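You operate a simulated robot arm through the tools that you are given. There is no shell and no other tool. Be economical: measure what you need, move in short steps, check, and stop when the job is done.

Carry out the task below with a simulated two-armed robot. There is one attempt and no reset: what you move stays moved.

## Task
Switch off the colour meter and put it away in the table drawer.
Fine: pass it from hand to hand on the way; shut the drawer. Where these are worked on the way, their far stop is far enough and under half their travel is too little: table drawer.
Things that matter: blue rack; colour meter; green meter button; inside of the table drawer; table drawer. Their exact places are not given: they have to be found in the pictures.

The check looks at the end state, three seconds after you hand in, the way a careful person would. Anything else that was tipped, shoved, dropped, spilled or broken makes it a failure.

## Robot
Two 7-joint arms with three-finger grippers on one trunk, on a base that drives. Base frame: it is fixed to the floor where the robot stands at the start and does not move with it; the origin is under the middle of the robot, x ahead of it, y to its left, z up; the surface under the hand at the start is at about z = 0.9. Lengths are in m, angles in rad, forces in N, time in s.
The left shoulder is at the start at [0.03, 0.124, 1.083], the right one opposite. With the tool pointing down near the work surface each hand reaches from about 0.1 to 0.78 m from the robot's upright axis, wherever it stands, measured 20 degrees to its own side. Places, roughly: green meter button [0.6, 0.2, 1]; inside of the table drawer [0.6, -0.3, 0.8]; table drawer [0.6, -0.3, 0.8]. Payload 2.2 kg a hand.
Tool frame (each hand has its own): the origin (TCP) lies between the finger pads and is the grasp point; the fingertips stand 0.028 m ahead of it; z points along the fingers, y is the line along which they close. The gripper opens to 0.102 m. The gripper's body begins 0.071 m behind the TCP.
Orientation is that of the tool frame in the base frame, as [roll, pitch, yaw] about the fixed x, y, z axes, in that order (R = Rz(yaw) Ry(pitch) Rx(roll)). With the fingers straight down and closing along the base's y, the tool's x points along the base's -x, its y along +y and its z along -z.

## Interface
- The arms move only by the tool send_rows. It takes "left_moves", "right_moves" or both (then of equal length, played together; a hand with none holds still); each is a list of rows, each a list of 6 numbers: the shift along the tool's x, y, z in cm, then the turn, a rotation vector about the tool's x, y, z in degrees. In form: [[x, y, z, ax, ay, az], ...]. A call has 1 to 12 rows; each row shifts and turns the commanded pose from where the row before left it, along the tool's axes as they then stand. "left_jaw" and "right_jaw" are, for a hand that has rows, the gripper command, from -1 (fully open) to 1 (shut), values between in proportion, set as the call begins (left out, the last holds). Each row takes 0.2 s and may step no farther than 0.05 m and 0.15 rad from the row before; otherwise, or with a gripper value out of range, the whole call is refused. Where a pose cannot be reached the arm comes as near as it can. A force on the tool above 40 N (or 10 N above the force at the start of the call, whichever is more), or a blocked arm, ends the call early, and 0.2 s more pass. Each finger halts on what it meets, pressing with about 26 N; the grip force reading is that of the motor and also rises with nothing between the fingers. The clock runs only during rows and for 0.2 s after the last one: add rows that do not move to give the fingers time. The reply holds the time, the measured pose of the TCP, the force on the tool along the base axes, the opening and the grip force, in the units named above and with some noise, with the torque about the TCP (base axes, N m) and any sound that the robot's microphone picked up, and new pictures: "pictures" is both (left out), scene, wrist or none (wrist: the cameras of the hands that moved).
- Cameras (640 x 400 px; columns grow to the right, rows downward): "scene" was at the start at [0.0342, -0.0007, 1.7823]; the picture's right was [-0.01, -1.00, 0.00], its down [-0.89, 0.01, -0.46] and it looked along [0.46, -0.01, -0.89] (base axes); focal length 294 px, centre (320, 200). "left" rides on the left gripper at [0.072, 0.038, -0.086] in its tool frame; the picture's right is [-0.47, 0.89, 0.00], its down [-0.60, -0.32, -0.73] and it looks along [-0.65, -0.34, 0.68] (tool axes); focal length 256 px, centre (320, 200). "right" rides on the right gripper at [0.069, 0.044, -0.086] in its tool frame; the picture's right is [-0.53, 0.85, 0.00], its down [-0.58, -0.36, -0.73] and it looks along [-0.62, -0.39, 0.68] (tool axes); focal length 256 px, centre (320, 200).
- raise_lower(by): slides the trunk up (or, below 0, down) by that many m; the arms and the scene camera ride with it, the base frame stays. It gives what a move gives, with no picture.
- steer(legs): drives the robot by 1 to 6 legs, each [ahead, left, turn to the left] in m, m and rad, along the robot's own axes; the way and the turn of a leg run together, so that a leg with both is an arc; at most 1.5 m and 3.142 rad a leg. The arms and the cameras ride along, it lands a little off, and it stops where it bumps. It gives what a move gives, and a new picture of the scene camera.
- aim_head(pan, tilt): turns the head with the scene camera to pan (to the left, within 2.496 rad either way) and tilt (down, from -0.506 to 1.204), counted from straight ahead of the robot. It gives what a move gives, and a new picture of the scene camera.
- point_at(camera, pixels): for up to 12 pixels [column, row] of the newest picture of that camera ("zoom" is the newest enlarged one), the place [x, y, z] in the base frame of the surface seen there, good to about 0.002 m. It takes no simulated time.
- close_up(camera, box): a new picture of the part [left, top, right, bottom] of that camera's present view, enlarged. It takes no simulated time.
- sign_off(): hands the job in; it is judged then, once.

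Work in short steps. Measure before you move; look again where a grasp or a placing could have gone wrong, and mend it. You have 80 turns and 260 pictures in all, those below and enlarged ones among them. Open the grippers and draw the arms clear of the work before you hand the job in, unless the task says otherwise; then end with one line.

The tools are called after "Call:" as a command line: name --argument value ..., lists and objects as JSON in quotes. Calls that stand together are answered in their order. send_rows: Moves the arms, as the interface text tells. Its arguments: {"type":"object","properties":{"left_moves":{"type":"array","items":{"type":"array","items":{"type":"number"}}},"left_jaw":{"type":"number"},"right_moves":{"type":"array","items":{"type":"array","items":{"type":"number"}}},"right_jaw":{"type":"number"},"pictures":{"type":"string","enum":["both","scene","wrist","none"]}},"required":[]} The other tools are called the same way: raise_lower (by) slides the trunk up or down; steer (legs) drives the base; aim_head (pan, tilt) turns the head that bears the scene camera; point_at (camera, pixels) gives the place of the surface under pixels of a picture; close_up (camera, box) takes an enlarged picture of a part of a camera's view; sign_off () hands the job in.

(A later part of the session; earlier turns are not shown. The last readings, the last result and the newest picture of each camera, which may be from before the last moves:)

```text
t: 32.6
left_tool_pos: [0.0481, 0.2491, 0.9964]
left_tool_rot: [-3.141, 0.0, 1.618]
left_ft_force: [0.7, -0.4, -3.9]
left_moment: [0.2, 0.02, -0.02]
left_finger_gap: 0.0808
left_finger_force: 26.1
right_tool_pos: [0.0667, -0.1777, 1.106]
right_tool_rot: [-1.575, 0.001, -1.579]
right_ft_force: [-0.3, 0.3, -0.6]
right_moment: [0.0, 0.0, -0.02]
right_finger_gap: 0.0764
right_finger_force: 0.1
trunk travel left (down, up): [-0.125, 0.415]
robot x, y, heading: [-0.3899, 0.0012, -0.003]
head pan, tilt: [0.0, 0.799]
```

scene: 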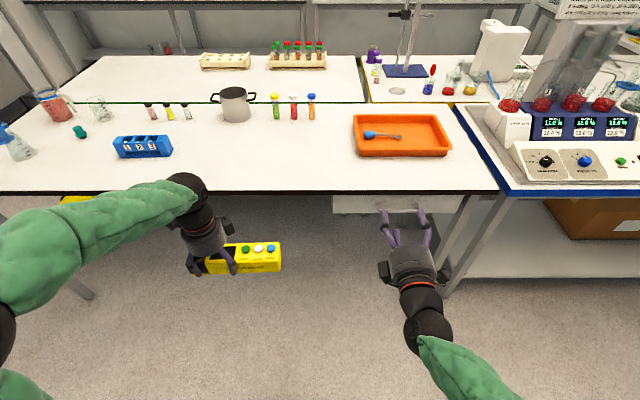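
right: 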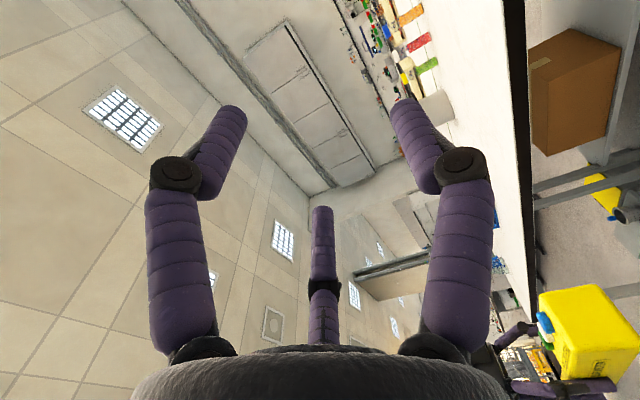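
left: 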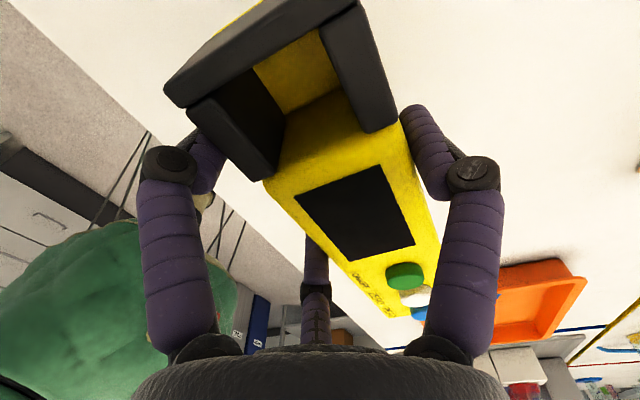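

The hand now points level at the drawer, with its single finger below. I lower it to the handle height, still well clear of it.

Call:
send_rows --right_moves '[[1.7, 4.11, 0, 0, 0, 0], [1.7, 4.11, 0, 0, 0, 0], [1.7, 4.11, 0, 0, 0, 0], [1.7, 4.11, 0, 0, 0, 0], [1.7, 4.11, 0, 0, 0, 0], [1.7, 4.11, 0, 0, 0, 0], [1.7, 4.11, 0, 0, 0, 0], [0, 0, 0, 0, 0, 0]]'

Call:
close_up --camera "scene" --box '[320, 170, 480, 270]'

```text
t: 34.0
left_tool_pos: [0.0481, 0.2483, 0.9962]
left_tool_rot: [-3.14, 0.0, 1.62]
left_ft_force: [-0.1, 0.3, -3.6]
left_moment: [0.16, 0.02, -0.02]
left_finger_gap: 0.0812
left_finger_force: 26.0
right_tool_pos: [0.0198, -0.1575, 1.0738]
right_tool_rot: [-1.404, 0.049, -1.637]
right_ft_force: [-0.1, -0.1, -0.1]
right_moment: [-0.02, -0.07, -0.02]
right_finger_gap: 0.0763
right_finger_force: 0.0
right hand out of reach, approached as far as the arm can: row 1, 2, 3, 4, 5, 6, 7
trunk travel left (down, up): [-0.125, 0.415]
robot x, y, heading: [-0.3874, -0.0017, -0.005]
head pan, tilt: [0.0, 0.799]
stopped in row 7 (right hand): the arm was blocked; the commanded pose is now the measured one
```

scene: 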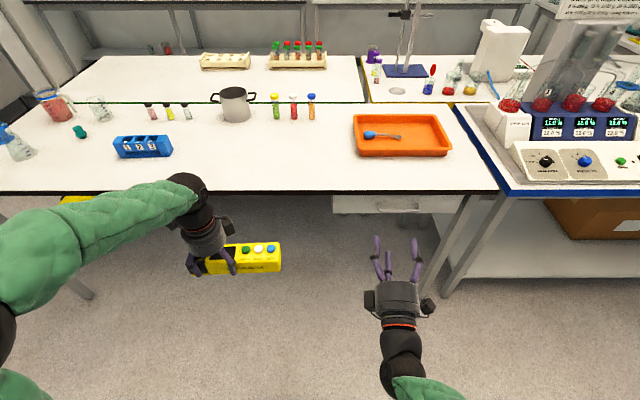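
right: 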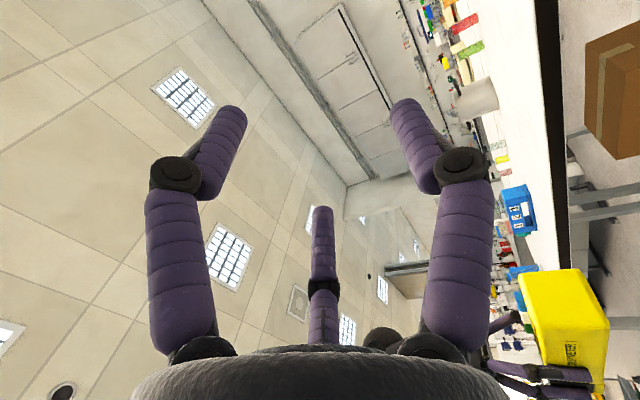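

```text
4.00 times, centred on (400, 220) of scene
```

zoom: 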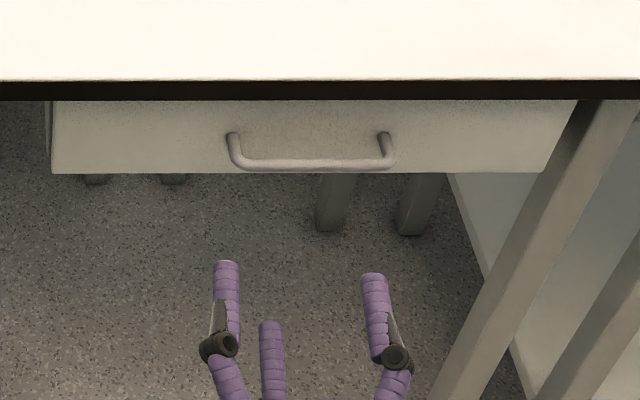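

That level pose is out of reach so close to the body. I measure the handle exactly, and try with the hand farther ahead first.

Call:
point_at --camera "zoom" --pixels '[[245, 163], [310, 166], [380, 164], [310, 150], [150, 140], [56, 140], [540, 140], [310, 173], [100, 168], [231, 137], [386, 137], [300, 100]]'

Call:
send_rows --right_moves '[[0, 0, 4, 0, 0, 0], [0, 0, 4, 0, 0, 0], [0, 0, 4, 0, 0, 0], [0, 2, 4, 0, 0, 0], [0, 3, 3, 0, 0, 0], [0, 4, 0, 0, 0, 0]]' --pictures "scene"

```text
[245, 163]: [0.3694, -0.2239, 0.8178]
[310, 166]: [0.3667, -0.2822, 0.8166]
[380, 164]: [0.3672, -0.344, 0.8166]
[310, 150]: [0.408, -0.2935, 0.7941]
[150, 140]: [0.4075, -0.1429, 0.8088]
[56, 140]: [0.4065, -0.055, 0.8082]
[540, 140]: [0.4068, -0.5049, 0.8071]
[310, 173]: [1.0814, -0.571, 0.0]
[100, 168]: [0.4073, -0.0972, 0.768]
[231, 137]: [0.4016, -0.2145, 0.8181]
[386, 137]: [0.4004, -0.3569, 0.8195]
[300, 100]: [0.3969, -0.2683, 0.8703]
```

```text
t: 35.4
left_tool_pos: [0.0492, 0.2482, 0.9951]
left_tool_rot: [-3.14, -0.001, 1.62]
left_ft_force: [0.5, -0.7, -3.4]
left_moment: [0.21, 0.05, -0.01]
left_finger_gap: 0.0809
left_finger_force: 26.3
right_tool_pos: [0.2087, -0.1039, 1.0513]
right_tool_rot: [-1.415, 0.048, -1.647]
right_ft_force: [-0.2, 0.6, 0.6]
right_moment: [0.05, 0.0, -0.02]
right_finger_gap: 0.0765
right_finger_force: 0.1
right hand out of reach, approached as far as the arm can: row 1, 2, 3, 4, 5, 6
trunk travel left (down, up): [-0.125, 0.415]
robot x, y, heading: [-0.3886, 0.0011, -0.004]
head pan, tilt: [0.0, 0.799]
```

scene: 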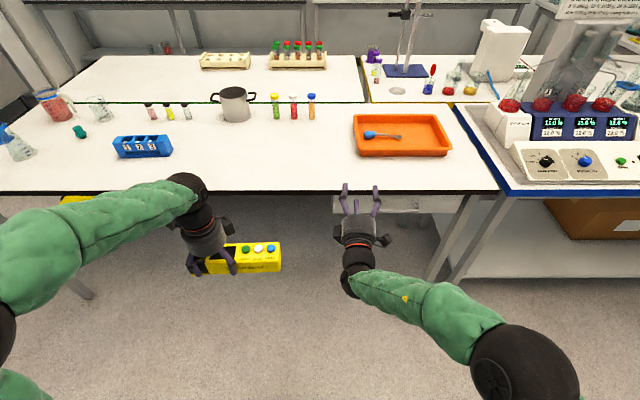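

This roll is not reachable; I turn the hand 180° about its own axis so the single finger is on top, the other family of poses.

Call:
send_rows --right_moves '[[0, 0, 0, 0, 0, 8.2], [0, 0, 0, 0, 0, 8.2], [0, 0, 0, 0, 0, 8.2], [0, 0, 0, 0, 0, 8.2], [0, 0, 0, 0, 0, 8.2], [0, 0, 0, 0, 0, 8.2], [0, 0, 0, 0, 0, 8.2], [0, 0, 0, 0, 0, 8.2], [0, 0, 0, 0, 0, 8.2], [0, 0, 0, 0, 0, 8.2], [0, 0, 0, 0, 0, 8.2]]' --pictures "none"

Call:
send_rows --right_moves '[[0, 0, 0, 0, 0, 8.2], [0, 0, 0, 0, 0, 8.2], [0, 0, 0, 0, 0, 8.2], [0, 0, 0, 0, 0, 8.2], [0, 0, 0, 0, 0, 8.2], [0, 0, 0, 0, 0, 8.2], [0, 0, 0, 0, 0, 8.2], [0, 0, 0, 0, 0, 8.2], [0, 0, 0, 0, 0, 8.2], [0, 0, 0, 0, 0, 8.2], [0, 0, 0, 0, 0, 8.2], [0, 0, 0, 0, 0, 0]]' --pictures "scene"

```text
t: 37.8
left_tool_pos: [0.048, 0.2483, 0.996]
left_tool_rot: [3.141, 0.0, 1.62]
left_ft_force: [1.5, 0.4, -3.9]
left_moment: [0.21, 0.04, 0.01]
left_finger_gap: 0.0811
left_finger_force: 25.4
right_tool_pos: [0.2067, -0.0994, 1.0503]
right_tool_rot: [0.334, 1.402, 0.257]
right_ft_force: [-0.5, -0.1, 0.4]
right_moment: [0.0, -0.03, 0.0]
right_finger_gap: 0.0763
right_finger_force: 0.0
right hand out of reach, approached as far as the arm can: row 2
trunk travel left (down, up): [-0.125, 0.415]
robot x, y, heading: [-0.3907, 0.0021, -0.008]
head pan, tilt: [0.0, 0.799]
```

```text
t: 40.4
left_tool_pos: [0.0476, 0.2476, 0.9964]
left_tool_rot: [3.14, 0.0, 1.62]
left_ft_force: [0.3, 0.0, -3.9]
left_moment: [0.14, 0.04, 0.02]
left_finger_gap: 0.081
left_finger_force: 26.1
right_tool_pos: [0.2282, 0.024, 1.3711]
right_tool_rot: [1.424, 0.041, 1.483]
right_ft_force: [-0.1, 0.1, 0.9]
right_moment: [0.01, 0.02, -0.02]
right_finger_gap: 0.0763
right_finger_force: 0.1
right hand out of reach, approached as far as the arm can: row 3, 4, 5, 6, 7, 8, 9, 10, 11
trunk travel left (down, up): [-0.125, 0.415]
robot x, y, heading: [-0.3854, 0.0015, -0.002]
head pan, tilt: [0.0, 0.799]
```

scene: 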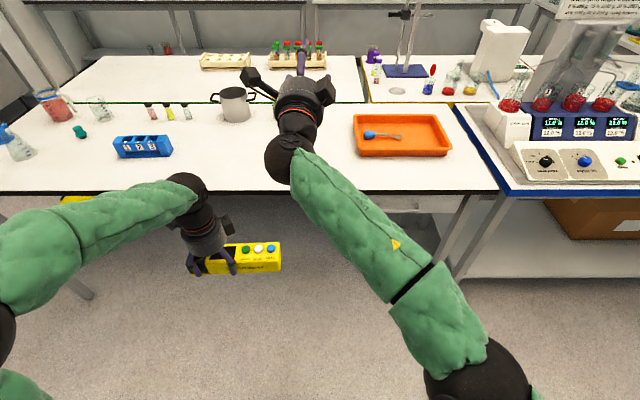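

By the three-fold symmetry of the jaws, a roll of only ±30° from the neutral level pose does the same job, and that pose was reachable. I roll back 60° and see where the arm settles.

Call:
send_rows --right_moves '[[0, 0, 0, 0, 0, -8.2], [0, 0, 0, 0, 0, -8.2], [0, 0, 0, 0, 0, -8.2], [0, 0, 0, 0, 0, -8.2], [0, 0, 0, 0, 0, -8.2], [0, 0, 0, 0, 0, -8.2], [0, 0, 0, 0, 0, -8.2], [0, 0, 0, 0, 0, -2.6], [0, 0, 0, 0, 0, 0], [0, 0, 0, 0, 0, 0]]' --pictures "scene"

```text
t: 42.6
left_tool_pos: [0.0482, 0.2488, 0.9968]
left_tool_rot: [3.141, 0.0, 1.619]
left_ft_force: [0.5, 0.3, -3.6]
left_moment: [0.15, 0.06, 0.01]
left_finger_gap: 0.0807
left_finger_force: 26.0
right_tool_pos: [0.228, 0.0232, 1.3696]
right_tool_rot: [1.238, 1.063, 1.198]
right_ft_force: [-0.2, 0.1, 0.1]
right_moment: [0.0, -0.03, 0.01]
right_finger_gap: 0.0764
right_finger_force: 0.1
trunk travel left (down, up): [-0.125, 0.415]
robot x, y, heading: [-0.3898, -0.0004, -0.007]
head pan, tilt: [0.0, 0.799]
```

scene: 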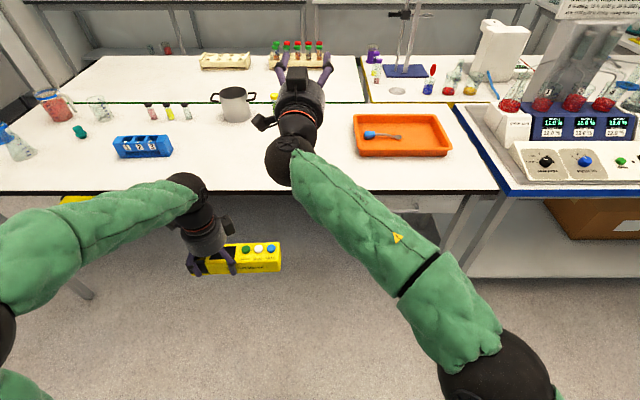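

The hand points forward with about 9° of upward lean. I trim it to level with a 30° roll and bring it down to the right in stages.

Call:
send_rows --right_moves '[[0, 0, 0, 0.1, 5, 1.3], [0, 0, 0, 0.1, 5, 1.4], [2.3, -3.85, -0.6, 0, 0, 0], [2.3, -3.85, -0.6, 0, 0, 0], [2.3, -3.85, -0.6, 0, 0, 0], [2.3, -3.85, -0.6, 0, 0, 0], [2.3, -3.85, -0.6, 0, 0, 0], [2.3, -3.85, -0.6, 0, 0, 0], [2.3, -3.85, -0.6, 0, 0, 0], [0, 0, 0, 0, 0, 0]]' --pictures "scene"

```text
t: 44.8
left_tool_pos: [0.0483, 0.2481, 0.9973]
left_tool_rot: [-3.141, -0.001, 1.62]
left_ft_force: [-0.5, 0.2, -3.3]
left_moment: [0.18, 0.02, -0.03]
left_finger_gap: 0.0808
left_finger_force: 26.1
right_tool_pos: [0.1861, -0.1185, 1.104]
right_tool_rot: [1.568, 1.047, 1.565]
right_ft_force: [1.2, -0.1, 0.4]
right_moment: [0.03, 0.02, 0.01]
right_finger_gap: 0.0765
right_finger_force: 0.0
right hand out of reach, approached as far as the arm can: row 9
trunk travel left (down, up): [-0.125, 0.415]
robot x, y, heading: [-0.3858, 0.0012, 0.0]
head pan, tilt: [0.0, 0.799]
```

scene: 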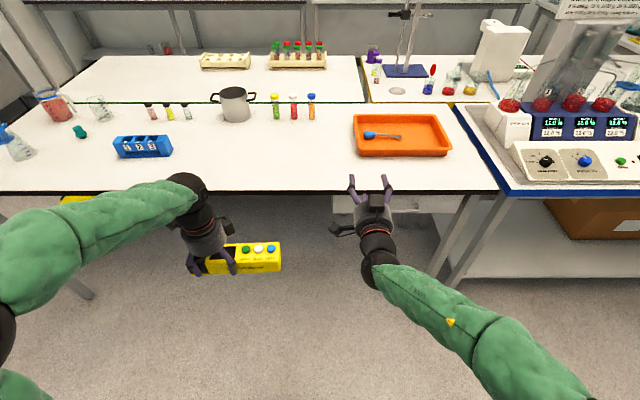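

Level is not reachable this low, since the forearm slopes down. I pitch the hand 45° downward instead, which still lets two fingers go behind the bar.

Call:
send_rows --right_moves '[[0, 0, 0, 3.75, 6.5, 0], [0, 0, 0, 3.75, 6.5, 0], [0, 0, 0, 3.75, 6.5, 0], [0, 0, 0, 3.75, 6.5, 0], [0, 0, 0, 3.75, 6.5, 0], [0, 0, 0, 3.75, 6.5, 0], [0, 0, 0, 0, 0, 0]]' --pictures "none"

```text
t: 46.4
left_tool_pos: [0.0478, 0.2491, 0.9969]
left_tool_rot: [-3.141, 0.001, 1.621]
left_ft_force: [-1.0, -0.1, -3.2]
left_moment: [0.17, 0.05, 0.02]
left_finger_gap: 0.081
left_finger_force: 26.2
right_tool_pos: [0.1872, -0.1186, 1.1034]
right_tool_rot: [2.671, 0.66, 2.454]
right_ft_force: [-0.7, 0.0, -0.8]
right_moment: [0.0, -0.01, 0.01]
right_finger_gap: 0.0764
right_finger_force: 0.0
trunk travel left (down, up): [-0.125, 0.415]
robot x, y, heading: [-0.3893, 0.0009, -0.004]
head pan, tilt: [0.0, 0.799]
```

The 45° pitch is exact. I move toward a point about 9 cm short of the handle along the finger line.

Call:
send_rows --right_moves '[[-0.276, -2.6, 3.34, 0, 0, 0], [-0.276, -2.6, 3.34, 0, 0, 0], [-0.276, -2.6, 3.34, 0, 0, 0], [-0.276, -2.6, 3.34, 0, 0, 0], [-0.276, -2.6, 3.34, 0, 0, 0], [-0.276, -2.6, 3.34, 0, 0, 0], [-0.276, -2.6, 3.34, 0, 0, 0], [0, 0, 0, 0, 0, 0]]'

Call:
close_up --camera "scene" --box '[320, 170, 480, 270]'

```text
t: 48.2
left_tool_pos: [0.0487, 0.2478, 0.9964]
left_tool_rot: [-3.141, -0.001, 1.618]
left_ft_force: [-0.3, 0.1, -2.6]
left_moment: [0.13, 0.02, -0.02]
left_finger_gap: 0.0808
left_finger_force: 26.0
right_tool_pos: [0.3027, -0.286, 0.8862]
right_tool_rot: [2.668, 0.662, 2.455]
right_ft_force: [0.4, 0.6, 0.5]
right_moment: [0.03, 0.0, 0.02]
right_finger_gap: 0.0764
right_finger_force: 0.0
trunk travel left (down, up): [-0.125, 0.415]
robot x, y, heading: [-0.3899, 0.0046, -0.005]
head pan, tilt: [0.0, 0.799]
```

scene: 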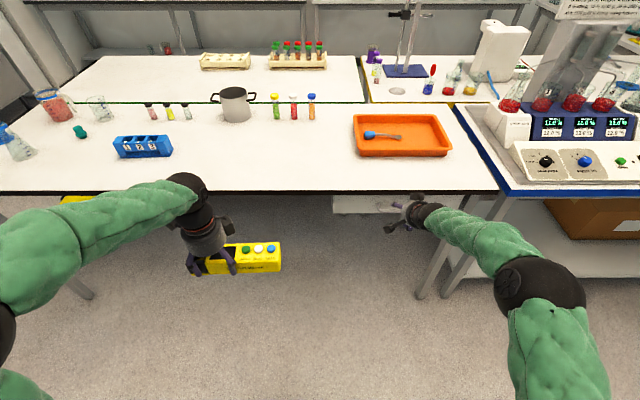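
right: 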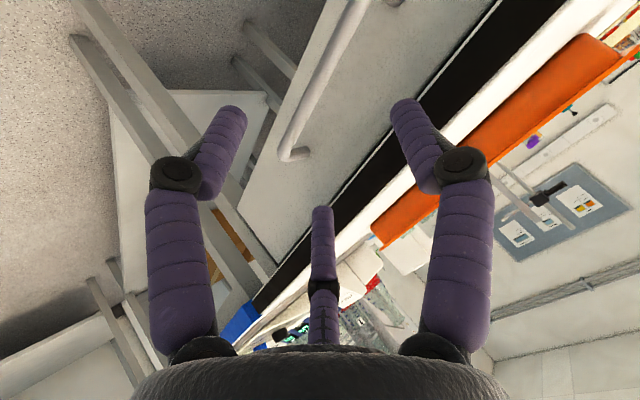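

```text
4.00 times, centred on (400, 220) of scene
```

zoom: 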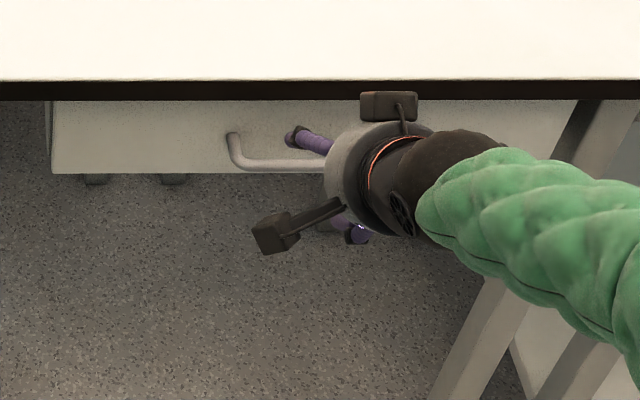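

The handle line (355,10)–(290,155) lies between the lower finger and the two upper ones, as wanted. I advance 8 cm along the fingers.

Call:
send_rows --right_moves '[[0, 0, 3, 0, 0, 0], [0, 0, 3, 0, 0, 0], [0, 0, 1.9, 0, 0, 0], [0, 0, 0, 0, 0, 0]]' --pictures "wrist"

Call:
close_up --camera "right" --box '[160, 40, 480, 240]'

```text
t: 49.2
left_tool_pos: [0.0474, 0.2475, 0.9963]
left_tool_rot: [-3.141, 0.001, 1.62]
left_ft_force: [-0.3, 0.3, -3.7]
left_moment: [0.18, 0.09, 0.02]
left_finger_gap: 0.081
left_finger_force: 26.0
right_tool_pos: [0.3596, -0.2874, 0.8304]
right_tool_rot: [2.67, 0.662, 2.453]
right_ft_force: [0.0, -1.2, -0.5]
right_moment: [-0.01, 0.03, -0.01]
right_finger_gap: 0.0763
right_finger_force: 0.0
trunk travel left (down, up): [-0.125, 0.415]
robot x, y, heading: [-0.3928, -0.0006, -0.006]
head pan, tilt: [0.0, 0.799]
```

right: 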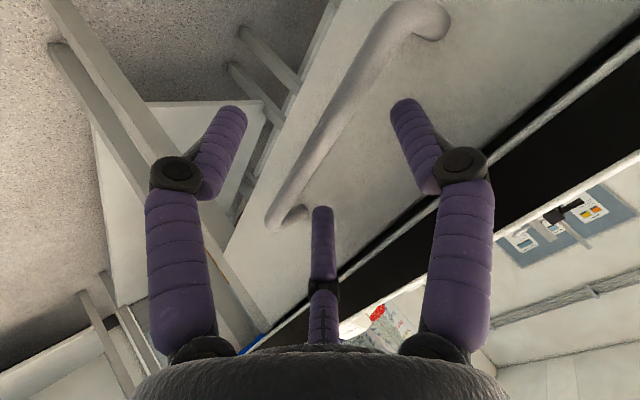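

```text
2.00 times, centred on (320, 140) of right
```

zoom: 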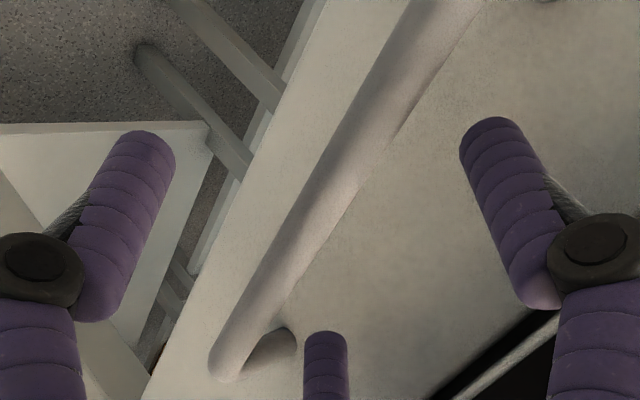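

The bar lies between the fingers with no contact. I close the right jaw.

Call:
send_rows --right_moves '[[0, 0, 0, 0, 0, 0], [0, 0, 0, 0, 0, 0], [0, 0, 0, 0, 0, 0], [0, 0, 0, 0, 0, 0]]' --right_jaw 1 --pictures "wrist"

```text
t: 50.2
left_tool_pos: [0.0478, 0.2482, 0.9967]
left_tool_rot: [-3.14, 0.0, 1.619]
left_ft_force: [0.8, -0.1, -4.1]
left_moment: [0.18, 0.03, 0.0]
left_finger_gap: 0.0811
left_finger_force: 25.5
right_tool_pos: [0.3593, -0.2867, 0.8306]
right_tool_rot: [2.668, 0.661, 2.454]
right_ft_force: [0.9, -0.2, 2.0]
right_moment: [-0.01, -0.01, 0.01]
right_finger_gap: 0.0199
right_finger_force: 44.6
trunk travel left (down, up): [-0.125, 0.415]
robot x, y, heading: [-0.3863, 0.0002, -0.004]
head pan, tilt: [0.0, 0.799]
```

right: 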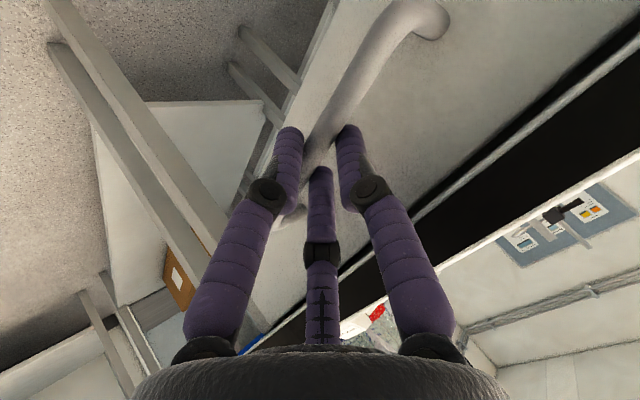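

The bar is gripped (gap 0.020). I pull straight back 12 cm.

Call:
send_rows --right_moves '[[1.22, -0.71, -1.41, 0, 0, 0], [1.22, -0.71, -1.41, 0, 0, 0], [1.22, -0.71, -1.41, 0, 0, 0], [1.22, -0.71, -1.41, 0, 0, 0], [1.22, -0.71, -1.41, 0, 0, 0], [1.22, -0.71, -1.41, 0, 0, 0], [0, 0, 0, 0, 0, 0]]' --pictures "scene"

```text
t: 51.8
left_tool_pos: [0.048, 0.2488, 0.9978]
left_tool_rot: [-3.141, 0.001, 1.619]
left_ft_force: [-0.5, 0.3, -3.8]
left_moment: [0.16, 0.05, -0.01]
left_finger_gap: 0.0811
left_finger_force: 26.3
right_tool_pos: [0.2374, -0.2864, 0.8304]
right_tool_rot: [2.669, 0.664, 2.455]
right_ft_force: [0.9, 3.0, 6.5]
right_moment: [-0.09, -0.05, -0.11]
right_finger_gap: 0.0195
right_finger_force: 44.2
trunk travel left (down, up): [-0.125, 0.415]
robot x, y, heading: [-0.3909, -0.0044, 0.003]
head pan, tilt: [0.0, 0.799]
```

scene: 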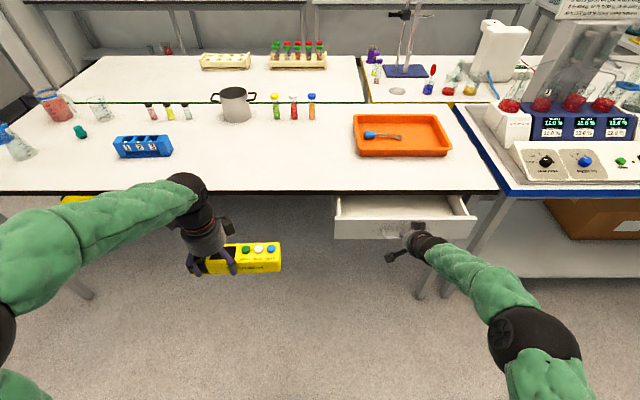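

The drawer comes out smoothly. I pull on until its stop.

Call:
send_rows --right_moves '[[1.22, -0.71, -1.41, 0, 0, 0], [1.22, -0.71, -1.41, 0, 0, 0], [1.22, -0.71, -1.41, 0, 0, 0], [1.22, -0.71, -1.41, 0, 0, 0], [1.22, -0.71, -1.41, 0, 0, 0], [1.22, -0.71, -1.41, 0, 0, 0], [1.22, -0.71, -1.41, 0, 0, 0], [1.22, -0.71, -1.41, 0, 0, 0], [0, 0, 0, 0, 0, 0]]' --pictures "scene"

```text
t: 53.6
left_tool_pos: [0.0489, 0.2434, 0.996]
left_tool_rot: [-3.14, -0.001, 1.614]
left_ft_force: [-0.6, 0.4, -2.4]
left_moment: [0.17, 0.08, 0.0]
left_finger_gap: 0.0811
left_finger_force: 25.5
right_tool_pos: [0.1259, -0.287, 0.83]
right_tool_rot: [2.685, 0.66, 2.437]
right_ft_force: [-1.6, -15.9, -12.9]
right_moment: [-1.32, 0.19, -0.63]
right_finger_gap: 0.0199
right_finger_force: 44.9
right hand out of reach, approached as far as the arm can: row 3, 4, 5, 7, 8
trunk travel left (down, up): [-0.125, 0.415]
robot x, y, heading: [-0.3911, -0.0013, -0.006]
head pan, tilt: [0.0, 0.799]
stopped in row 8 (right hand): the force on the tool passed its limit at 50 N (the readings are from after the stop); the commanded pose is now the measured one
```

scene: 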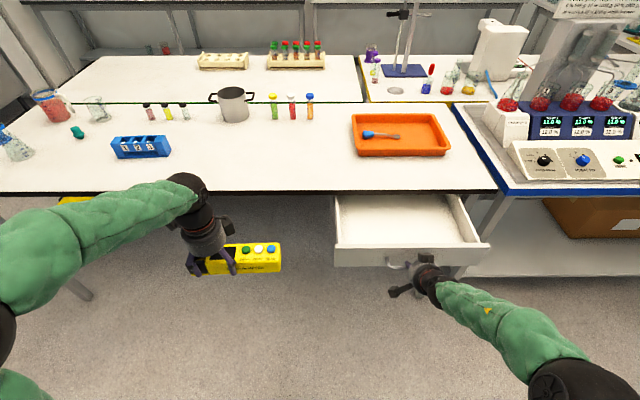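

The drawer is out by about 0.23 m, but the arm neared its own limit, so it may not be at the stop. I drive back 5 cm with the grip kept to learn whether it goes further.

Call:
steer --legs '[[-0.05, 0, 0]]'

Call:
close_up --camera "scene" --box '[310, 160, 510, 285]'

```text
t: 54.5
left_tool_pos: [-0.0004, 0.242, 0.9973]
left_tool_rot: [3.141, -0.005, 1.616]
left_ft_force: [-1.3, 1.2, -3.5]
left_moment: [0.19, 0.02, -0.01]
left_finger_gap: 0.081
left_finger_force: 26.0
right_tool_pos: [0.0763, -0.2869, 0.8301]
right_tool_rot: [2.68, 0.66, 2.439]
right_ft_force: [-1.0, -30.1, -23.8]
right_moment: [-1.36, 0.24, -0.38]
right_finger_gap: 0.0195
right_finger_force: 44.9
trunk travel left (down, up): [-0.125, 0.415]
robot x, y, heading: [-0.44, -0.0007, -0.008]
head pan, tilt: [0.0, 0.799]
```

scene: 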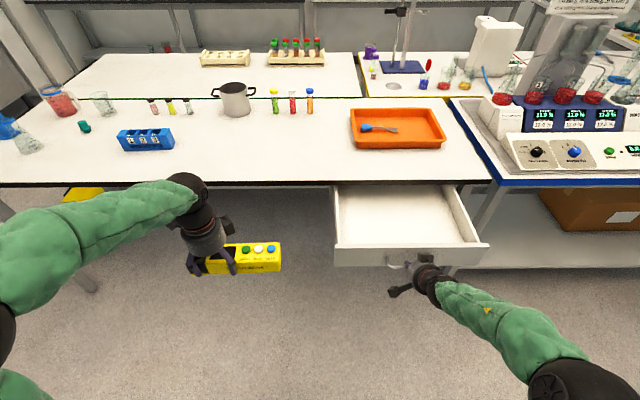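

```text
3.20 times, centred on (410, 222) of scene
```

zoom: 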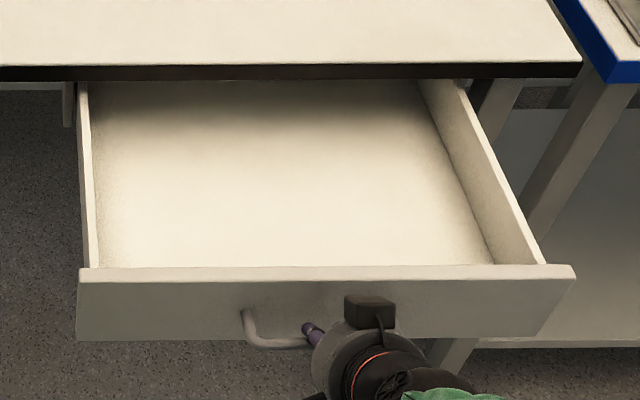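

The drawer followed freely (now out ≈0.28 m, interior amply open). I release the handle and back the right hand off along its fingers.

Call:
send_rows --right_moves '[[0, 0, 0, 0, 0, 0], [0, 0, 0, 0, 0, 0], [0, 0, -2, 0, 0, 0], [0, 0, -3, 0, 0, 0], [0, 0, -4, 0, 0, 0], [0, 0, 0, 0, 0, 0]]' --right_jaw -0.5

Call:
close_up --camera "scene" --box '[310, 160, 510, 285]'

Call:
point_at --camera "zoom" --pixels '[[120, 250], [300, 255], [470, 250], [90, 272], [540, 272], [300, 150], [120, 120], [430, 120], [300, 272], [300, 75], [85, 180], [470, 150]]'

```text
t: 55.9
left_tool_pos: [-0.0008, 0.2443, 0.9972]
left_tool_rot: [-3.139, -0.001, 1.617]
left_ft_force: [-0.7, 0.6, -3.6]
left_moment: [0.16, 0.04, 0.01]
left_finger_gap: 0.081
left_finger_force: 25.8
right_tool_pos: [0.0128, -0.283, 0.895]
right_tool_rot: [2.684, 0.659, 2.438]
right_ft_force: [-0.1, 0.0, 0.0]
right_moment: [-0.03, -0.02, -0.03]
right_finger_gap: 0.0764
right_finger_force: 0.2
trunk travel left (down, up): [-0.125, 0.415]
robot x, y, heading: [-0.44, -0.0022, -0.005]
head pan, tilt: [0.0, 0.799]
```

scene: 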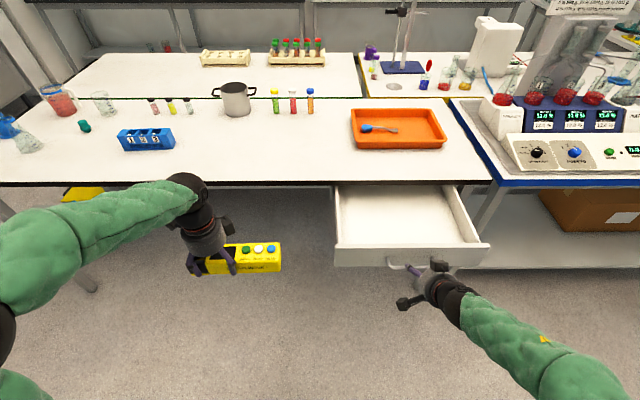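
right: 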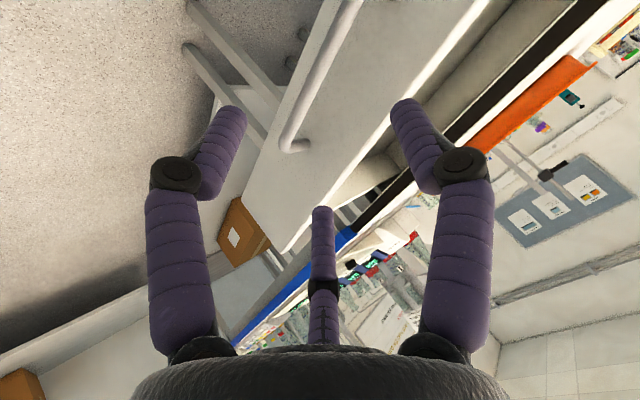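

```text
3.20 times, centred on (410, 222) of scene
```

zoom: 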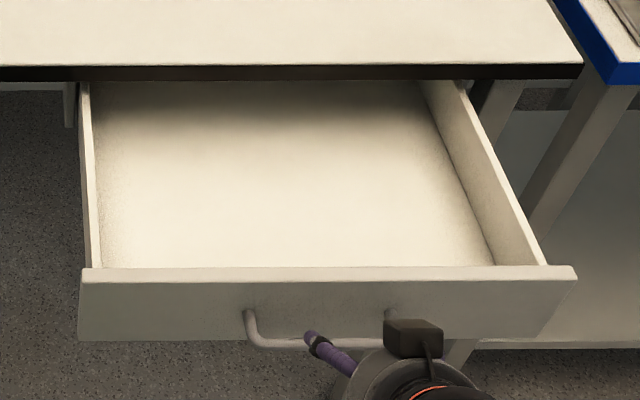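

```text
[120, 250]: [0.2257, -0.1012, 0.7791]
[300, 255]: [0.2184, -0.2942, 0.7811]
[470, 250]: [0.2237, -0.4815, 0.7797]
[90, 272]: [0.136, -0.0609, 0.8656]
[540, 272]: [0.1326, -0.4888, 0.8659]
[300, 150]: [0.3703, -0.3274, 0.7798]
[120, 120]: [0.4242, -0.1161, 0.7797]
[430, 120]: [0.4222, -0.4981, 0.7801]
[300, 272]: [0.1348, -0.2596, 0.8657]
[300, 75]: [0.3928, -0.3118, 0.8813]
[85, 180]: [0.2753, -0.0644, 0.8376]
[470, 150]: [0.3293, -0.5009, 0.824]
```

The drawer floor is at z=0.780, clear inside from x≈0.15 to 0.39 and y −0.07 to −0.50. For the hand-over I raise the trunk 0.2 m and turn the right hand to point down, with its yaw mirrored so its boxes stay away from the left hand.

Call:
raise_lower --by 0.2

Call:
send_rows --right_moves '[[0, 0, 0, 3.75, 6.5, 0], [0, 0, 0, 3.75, 6.5, 0], [0, 0, 0, 3.75, 6.5, 0], [0, 0, 0, 3.75, 6.5, 0], [0, 0, 0, 3.75, 6.5, 0], [0, 0, 0, 3.75, 6.5, 0], [0, 0, -4, 0, 0, 0], [0, 0, -4, 0, 0, 0], [0, 0, -2, 0, 0, 0], [0, 0, 0, 0, 0, 0]]' --right_jaw -0.88 --pictures "none"

Call:
send_rows --right_moves '[[0, 0, 0, 0, 0, -8], [0, 0, 0, 0, 0, -8], [0, 0, 0, 0, 0, -8], [0, 0, 0, 0, 0, -8], [0, 0, 0, 0, 0, -8], [0, 0, 0, 0, 0, -8], [0, 0, 0, 0, 0, -8], [0, 0, 0, 0, 0, -4], [0, 0, 0, -5.2, -3, 0], [0, 0, 0, -5.2, -3, 0], [0, 0, 0, -5.2, -3, 0], [0, 0, 0, 0, 0, 0]]' --left_moves '[[-2, 0, 0, 0, 0, 0], [-2, 0, 0, 0, 0, 0], [-2, 0, 0, 0, 0, 0], [-2, 0, 0, 0, 0, 0], [-2, 0, 0, 0, 0, 0], [-2, 0, 0, 0, 0, 0], [-2, 0, 0, 0, 0, 0], [0, 0, 0, 0, 0, 0], [0, 0, 0, 0, 0, 0], [0, 0, 0, 0, 0, 0], [0, 0, 0, 0, 0, 0], [0, 0, 0, 0, 0, 0]]' --pictures "both"

```text
t: 58.1
left_tool_pos: [-0.0017, 0.246, 1.1969]
left_tool_rot: [-3.139, 0.0, 1.615]
left_ft_force: [-0.1, -0.3, -3.2]
left_moment: [0.16, 0.07, -0.01]
left_finger_gap: 0.081
left_finger_force: 25.8
right_tool_pos: [0.0129, -0.2822, 1.0953]
right_tool_rot: [2.683, 0.662, 2.44]
right_ft_force: [-0.9, 0.0, -0.2]
right_moment: [-0.01, 0.03, 0.02]
right_finger_gap: 0.0767
right_finger_force: 0.0
trunk travel left (down, up): [-0.325, 0.215]
robot x, y, heading: [-0.4376, -0.0033, -0.004]
head pan, tilt: [0.0, 0.799]
```

```text
t: 60.3
left_tool_pos: [-0.0008, 0.2449, 1.1969]
left_tool_rot: [-3.141, 0.0, 1.615]
left_ft_force: [0.2, 0.5, -3.3]
left_moment: [0.18, 0.05, -0.04]
left_finger_gap: 0.0807
left_finger_force: 26.2
right_tool_pos: [0.0132, -0.2827, 1.1951]
right_tool_rot: [-3.136, 0.0, 2.597]
right_ft_force: [-0.5, -0.2, 0.3]
right_moment: [0.02, -0.02, 0.0]
right_finger_gap: 0.0958
right_finger_force: 0.0
trunk travel left (down, up): [-0.325, 0.215]
robot x, y, heading: [-0.441, 0.002, -0.01]
head pan, tilt: [0.0, 0.799]
```

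```text
t: 62.9
left_tool_pos: [0.0051, 0.1041, 1.196]
left_tool_rot: [-3.142, 0.0, 1.616]
left_ft_force: [0.5, -0.3, -3.3]
left_moment: [0.22, 0.04, -0.01]
left_finger_gap: 0.0811
left_finger_force: 25.7
right_tool_pos: [0.0123, -0.2821, 1.1948]
right_tool_rot: [2.87, 0.152, -2.66]
right_ft_force: [-0.5, -0.3, 0.6]
right_moment: [0.01, 0.02, 0.01]
right_finger_gap: 0.0961
right_finger_force: 0.1
trunk travel left (down, up): [-0.325, 0.215]
robot x, y, heading: [-0.4396, -0.0005, -0.008]
head pan, tilt: [0.0, 0.799]
```

scene: 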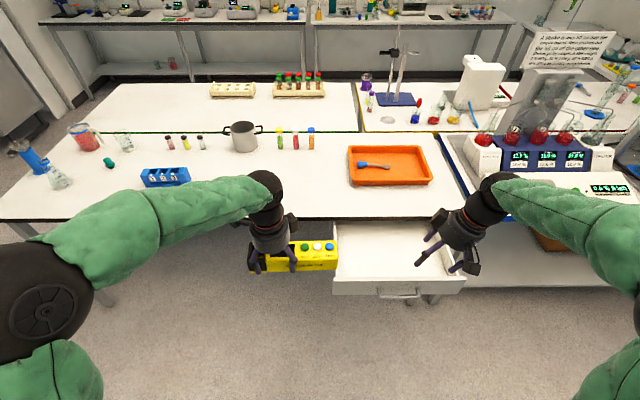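
right: 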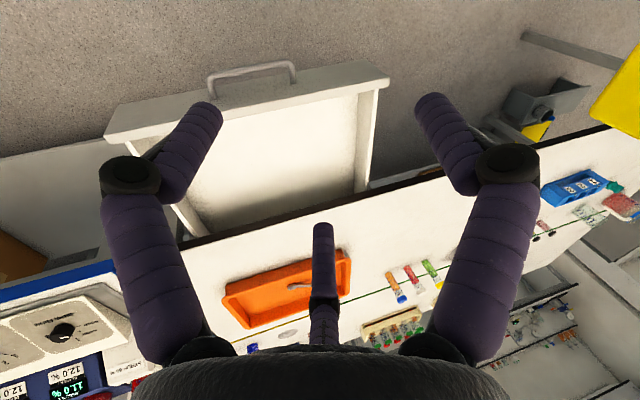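
left: 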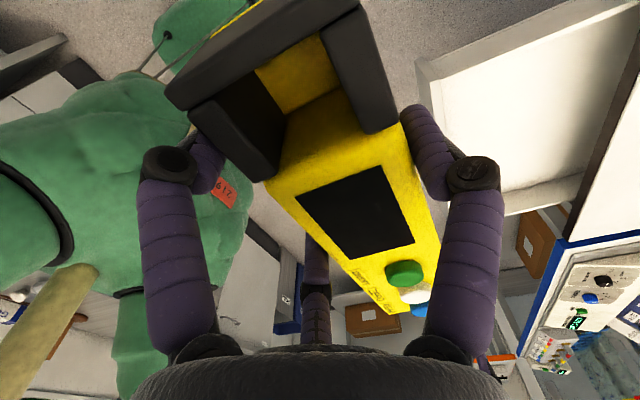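

Both hands are in place. I measure the meter's pose in the air with a close-up.

Call:
close_up --camera "scene" --box '[240, 220, 352, 290]'

Call:
close_up --camera "scene" --box '[400, 200, 512, 290]'

Call:
point_at --camera "scene" --pixels '[[336, 243], [336, 256], [334, 268], [315, 252], [315, 268], [298, 240], [334, 240], [298, 252], [330, 252], [300, 270], [328, 270], [421, 263]]'

```text
5.71 times, centred on (296, 255) of scene
```

zoom: 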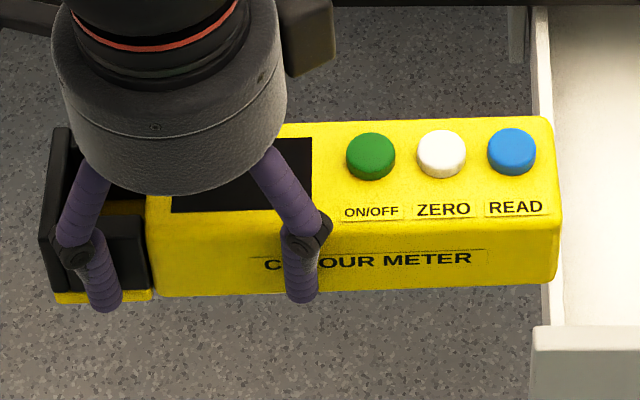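

```text
4.44 times, centred on (456, 245) of scene
```

zoom: 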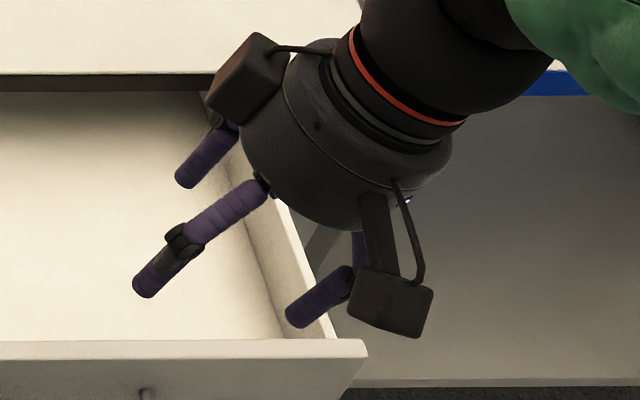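

```text
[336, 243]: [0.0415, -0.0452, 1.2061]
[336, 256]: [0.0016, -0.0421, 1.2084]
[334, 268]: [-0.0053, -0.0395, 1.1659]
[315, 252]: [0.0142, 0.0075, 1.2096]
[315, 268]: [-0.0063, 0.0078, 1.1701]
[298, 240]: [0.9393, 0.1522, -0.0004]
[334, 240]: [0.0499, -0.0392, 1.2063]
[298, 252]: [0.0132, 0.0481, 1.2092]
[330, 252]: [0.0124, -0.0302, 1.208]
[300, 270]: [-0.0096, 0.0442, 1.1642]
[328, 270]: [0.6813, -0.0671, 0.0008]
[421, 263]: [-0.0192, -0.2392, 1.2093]
```

The meter's free end is at y≈−0.045, top z≈1.209, front face x≈−0.006, axis turned about 2.7°. I bring the right hand above that end at [0.007, −0.027, 1.296].

Call:
send_rows --right_moves '[[-0.51, 0.89, -3.2, 0, 0, 0], [-0.51, 0.89, -3.2, 0, 0, 0], [-0.51, 0.89, -3.2, 0, 0, 0], [-1.87, 3.59, 1.3, 0, 0, 0], [-1.87, 3.59, 1.3, 0, 0, 0], [-1.87, 3.59, 1.3, 0, 0, 0], [-1.87, 3.59, 1.3, 0, 0, 0], [-1.87, 3.59, 1.3, 0, 0, 0], [-1.87, 3.59, 1.3, 0, 0, 0], [0, 0, 0, 0, 0, -2.7], [0, 0, 0, 0, 0, 0]]' --pictures "both"

Call:
close_up --camera "scene" --box '[240, 200, 368, 280]'

```text
t: 65.3
left_tool_pos: [0.005, 0.1044, 1.1969]
left_tool_rot: [-3.14, 0.001, 1.617]
left_ft_force: [0.3, 0.2, -3.6]
left_moment: [0.13, 0.03, -0.01]
left_finger_gap: 0.0809
left_finger_force: 26.0
right_tool_pos: [0.0098, -0.0288, 1.2978]
right_tool_rot: [2.878, 0.163, -2.615]
right_ft_force: [1.0, -0.7, 0.3]
right_moment: [-0.01, 0.01, 0.05]
right_finger_gap: 0.096
right_finger_force: 0.1
trunk travel left (down, up): [-0.325, 0.215]
robot x, y, heading: [-0.4392, 0.0001, -0.009]
head pan, tilt: [0.0, 0.799]
```

scene: 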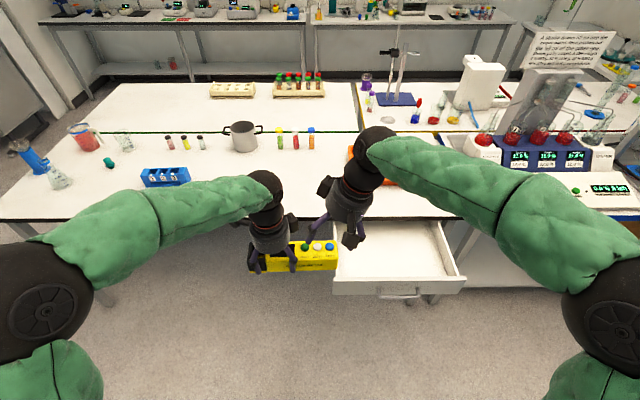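
right: 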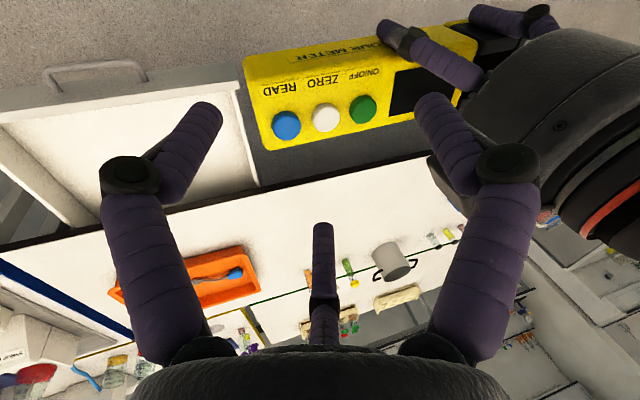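

```text
5.00 times, centred on (304, 240) of scene
```

zoom: 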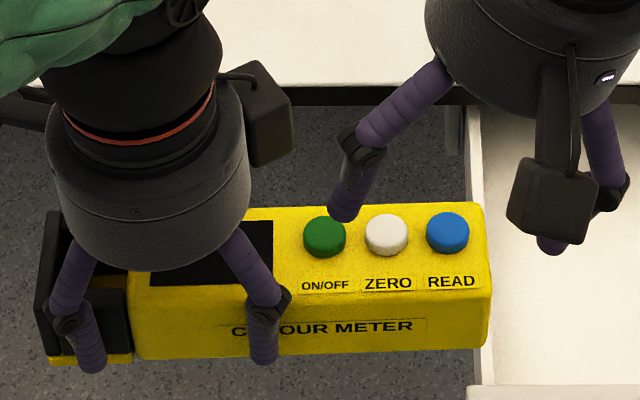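

I check the measured right fingertips at (342,212) and (552,246) before going down.

Call:
point_at --camera "zoom" --pixels '[[342, 214], [345, 190], [551, 248], [489, 330], [475, 215], [300, 218], [262, 350], [295, 300], [345, 160]]'

Call:
point_at --camera "right" --pixels '[[210, 106], [430, 98], [322, 228], [450, 170]]'

```text
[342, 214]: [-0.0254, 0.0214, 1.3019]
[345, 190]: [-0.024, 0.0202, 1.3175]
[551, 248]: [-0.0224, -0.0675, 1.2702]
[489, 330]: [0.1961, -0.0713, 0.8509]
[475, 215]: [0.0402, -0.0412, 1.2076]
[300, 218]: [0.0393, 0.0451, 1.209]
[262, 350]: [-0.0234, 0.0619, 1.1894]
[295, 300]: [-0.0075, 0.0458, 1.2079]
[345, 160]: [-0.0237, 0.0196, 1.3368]
```

```text
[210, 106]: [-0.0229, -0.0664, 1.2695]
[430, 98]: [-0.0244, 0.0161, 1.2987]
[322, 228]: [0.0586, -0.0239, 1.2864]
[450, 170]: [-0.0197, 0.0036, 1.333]
```

The near fingers would just graze the front face and come close to the left hand's finger, so I shift 6 mm back and 8 mm right, then go 6.5 cm down along the fingers and look.

Call:
send_rows --right_moves '[[0.89, -0.35, -0.24, 0, 0, 0], [0, 0, 2.5, 0, 0, 0], [0, 0, 2.5, 0, 0, 0], [0, 0, 1.5, 0, 0, 0], [0, 0, 0, 0, 0, 0]]' --pictures "wrist"

Call:
close_up --camera "scene" --box '[240, 200, 368, 280]'

Call:
point_at --camera "right" --pixels '[[210, 106], [430, 98], [322, 228]]'

```text
t: 66.5
left_tool_pos: [0.0054, 0.1047, 1.1964]
left_tool_rot: [3.14, 0.0, 1.617]
left_ft_force: [-0.6, -0.6, -3.1]
left_moment: [0.17, 0.03, 0.01]
left_finger_gap: 0.0809
left_finger_force: 25.9
right_tool_pos: [0.0044, -0.0184, 1.2328]
right_tool_rot: [2.879, 0.163, -2.615]
right_ft_force: [0.4, -0.7, 0.4]
right_moment: [0.0, 0.01, -0.01]
right_finger_gap: 0.0958
right_finger_force: 0.0
trunk travel left (down, up): [-0.325, 0.215]
robot x, y, heading: [-0.4418, -0.0013, -0.006]
head pan, tilt: [0.0, 0.799]
```

right: 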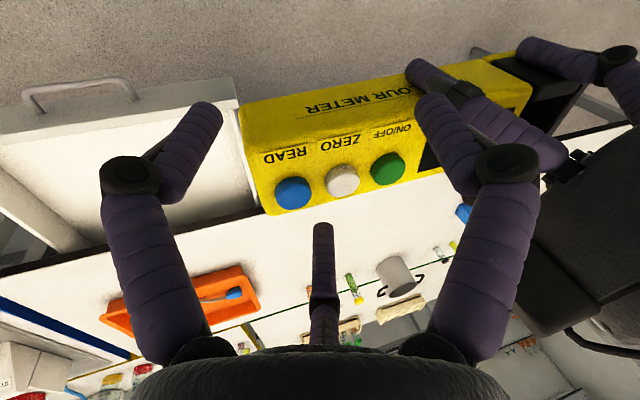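

```text
5.00 times, centred on (304, 240) of scene
```

zoom: 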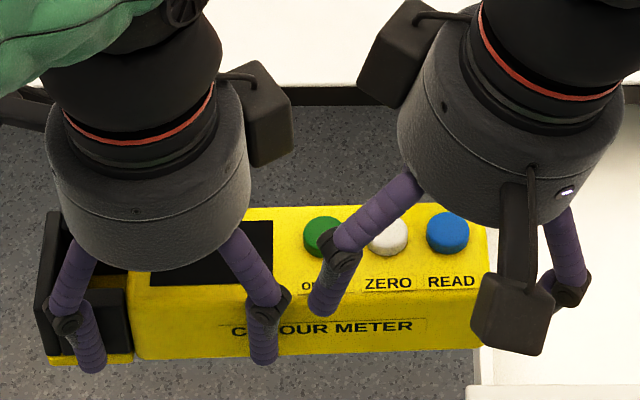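

```text
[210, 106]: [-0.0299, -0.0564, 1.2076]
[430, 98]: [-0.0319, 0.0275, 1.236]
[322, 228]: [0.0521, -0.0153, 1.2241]
```

The far finger (inner face x=0.052) is a bit close to the back face (0.050), so I shift 3.5 mm forward, then finish the descent.

Call:
send_rows --right_moves '[[-0.4, -0.02, 0.06, 0, 0, 0], [0, 0, 1.3, 0, 0, 0], [0, 0, 1, 0, 0, 0], [0, 0, 1, 0, 0, 0], [0, 0, 0, 0, 0, 0]]' --pictures "wrist"

Call:
close_up --camera "scene" --box '[240, 200, 368, 280]'

Call:
point_at --camera "right" --pixels '[[210, 106], [430, 98], [322, 228]]'

```text
t: 67.7
left_tool_pos: [0.0052, 0.1046, 1.1962]
left_tool_rot: [3.141, 0.0, 1.616]
left_ft_force: [0.1, 0.0, -4.0]
left_moment: [0.17, 0.04, -0.02]
left_finger_gap: 0.081
left_finger_force: 25.8
right_tool_pos: [0.0065, -0.0052, 1.2017]
right_tool_rot: [2.878, 0.164, -2.615]
right_ft_force: [-0.6, -0.1, -0.4]
right_moment: [0.03, -0.02, 0.01]
right_finger_gap: 0.0958
right_finger_force: 0.0
trunk travel left (down, up): [-0.325, 0.215]
robot x, y, heading: [-0.438, -0.0035, -0.008]
head pan, tilt: [0.0, 0.799]
```

right: 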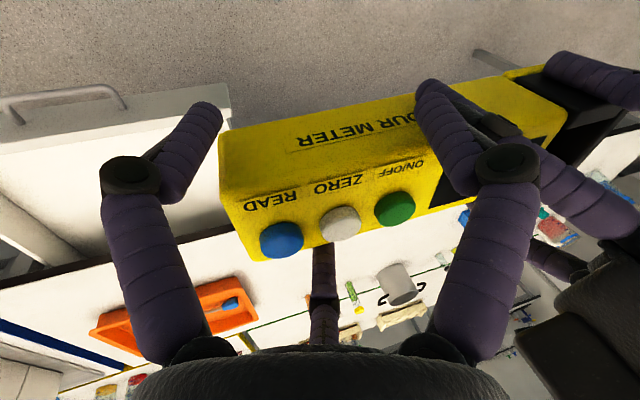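

```text
5.00 times, centred on (304, 240) of scene
```

zoom: 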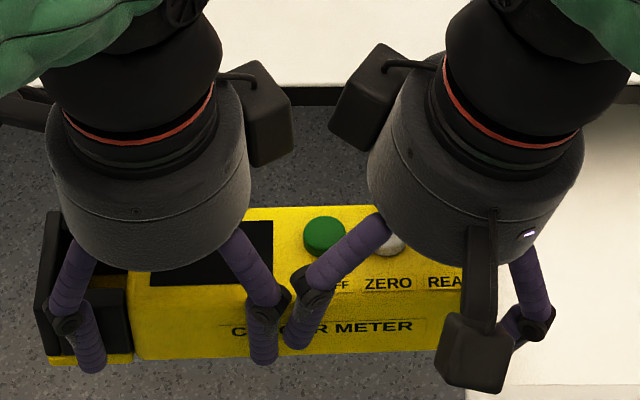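

```text
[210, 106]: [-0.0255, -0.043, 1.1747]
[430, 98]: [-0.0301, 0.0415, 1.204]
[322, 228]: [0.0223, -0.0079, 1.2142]
```

No contact forces, and the fingers straddle the free end. I close the right jaw.

Call:
send_rows --right_moves '[[0, 0, 0, 0, 0, 0], [0, 0, 0, 0, 0, 0], [0, 0, 0, 0, 0, 0], [0, 0, 0, 0, 0, 0]]' --right_jaw 1 --pictures "wrist"

Call:
close_up --camera "scene" --box '[240, 200, 368, 280]'

```text
t: 68.7
left_tool_pos: [0.0043, 0.1045, 1.1953]
left_tool_rot: [-3.136, -0.003, 1.614]
left_ft_force: [-24.1, 7.5, -2.0]
left_moment: [0.19, 0.11, -2.72]
left_finger_gap: 0.0809
left_finger_force: 26.2
right_tool_pos: [0.0073, -0.0044, 1.2017]
right_tool_rot: [2.88, 0.167, -2.616]
right_ft_force: [24.6, -8.9, 0.3]
right_moment: [-0.3, -0.27, 0.01]
right_finger_gap: 0.0818
right_finger_force: 25.9
trunk travel left (down, up): [-0.325, 0.215]
robot x, y, heading: [-0.4422, -0.0004, -0.008]
head pan, tilt: [0.0, 0.799]
```

right: 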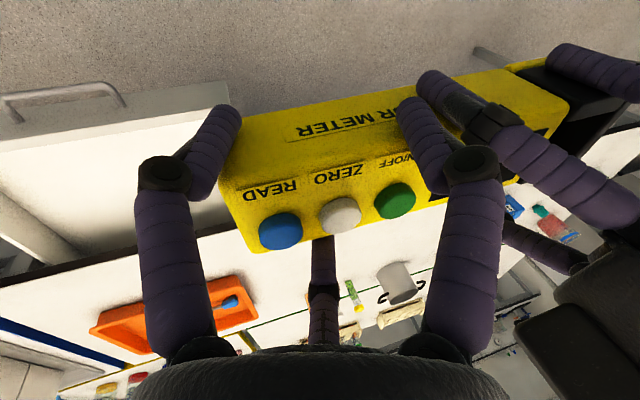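

```text
5.00 times, centred on (304, 240) of scene
```

zoom: 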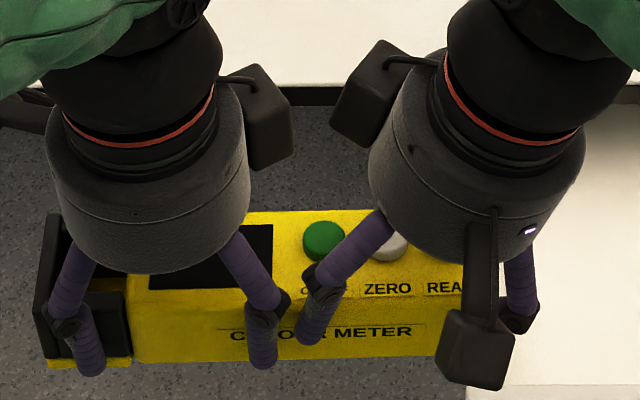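

The meter is in both hands (right gap 0.082). There is a 24 N sideways strain from centring, so I ease the right hand 2 mm forward first.

Call:
send_rows --right_moves '[[-0.09, -0.05, 0, 0, 0, 0], [-0.09, -0.05, 0, 0, 0, 0], [0, 0, 0, 0, 0, 0]]' --pictures "none"

```text
t: 69.5
left_tool_pos: [0.0048, 0.1049, 1.1954]
left_tool_rot: [-3.138, 0.0, 1.615]
left_ft_force: [-17.2, 9.6, -9.8]
left_moment: [0.73, 0.4, -2.4]
left_finger_gap: 0.081
left_finger_force: 26.2
right_tool_pos: [0.009, -0.0051, 1.2026]
right_tool_rot: [2.88, 0.165, -2.615]
right_ft_force: [16.7, -7.9, 6.2]
right_moment: [0.05, -0.45, 0.56]
right_finger_gap: 0.0815
right_finger_force: 26.1
trunk travel left (down, up): [-0.325, 0.215]
robot x, y, heading: [-0.4405, 0.0009, -0.008]
head pan, tilt: [0.0, 0.799]
```

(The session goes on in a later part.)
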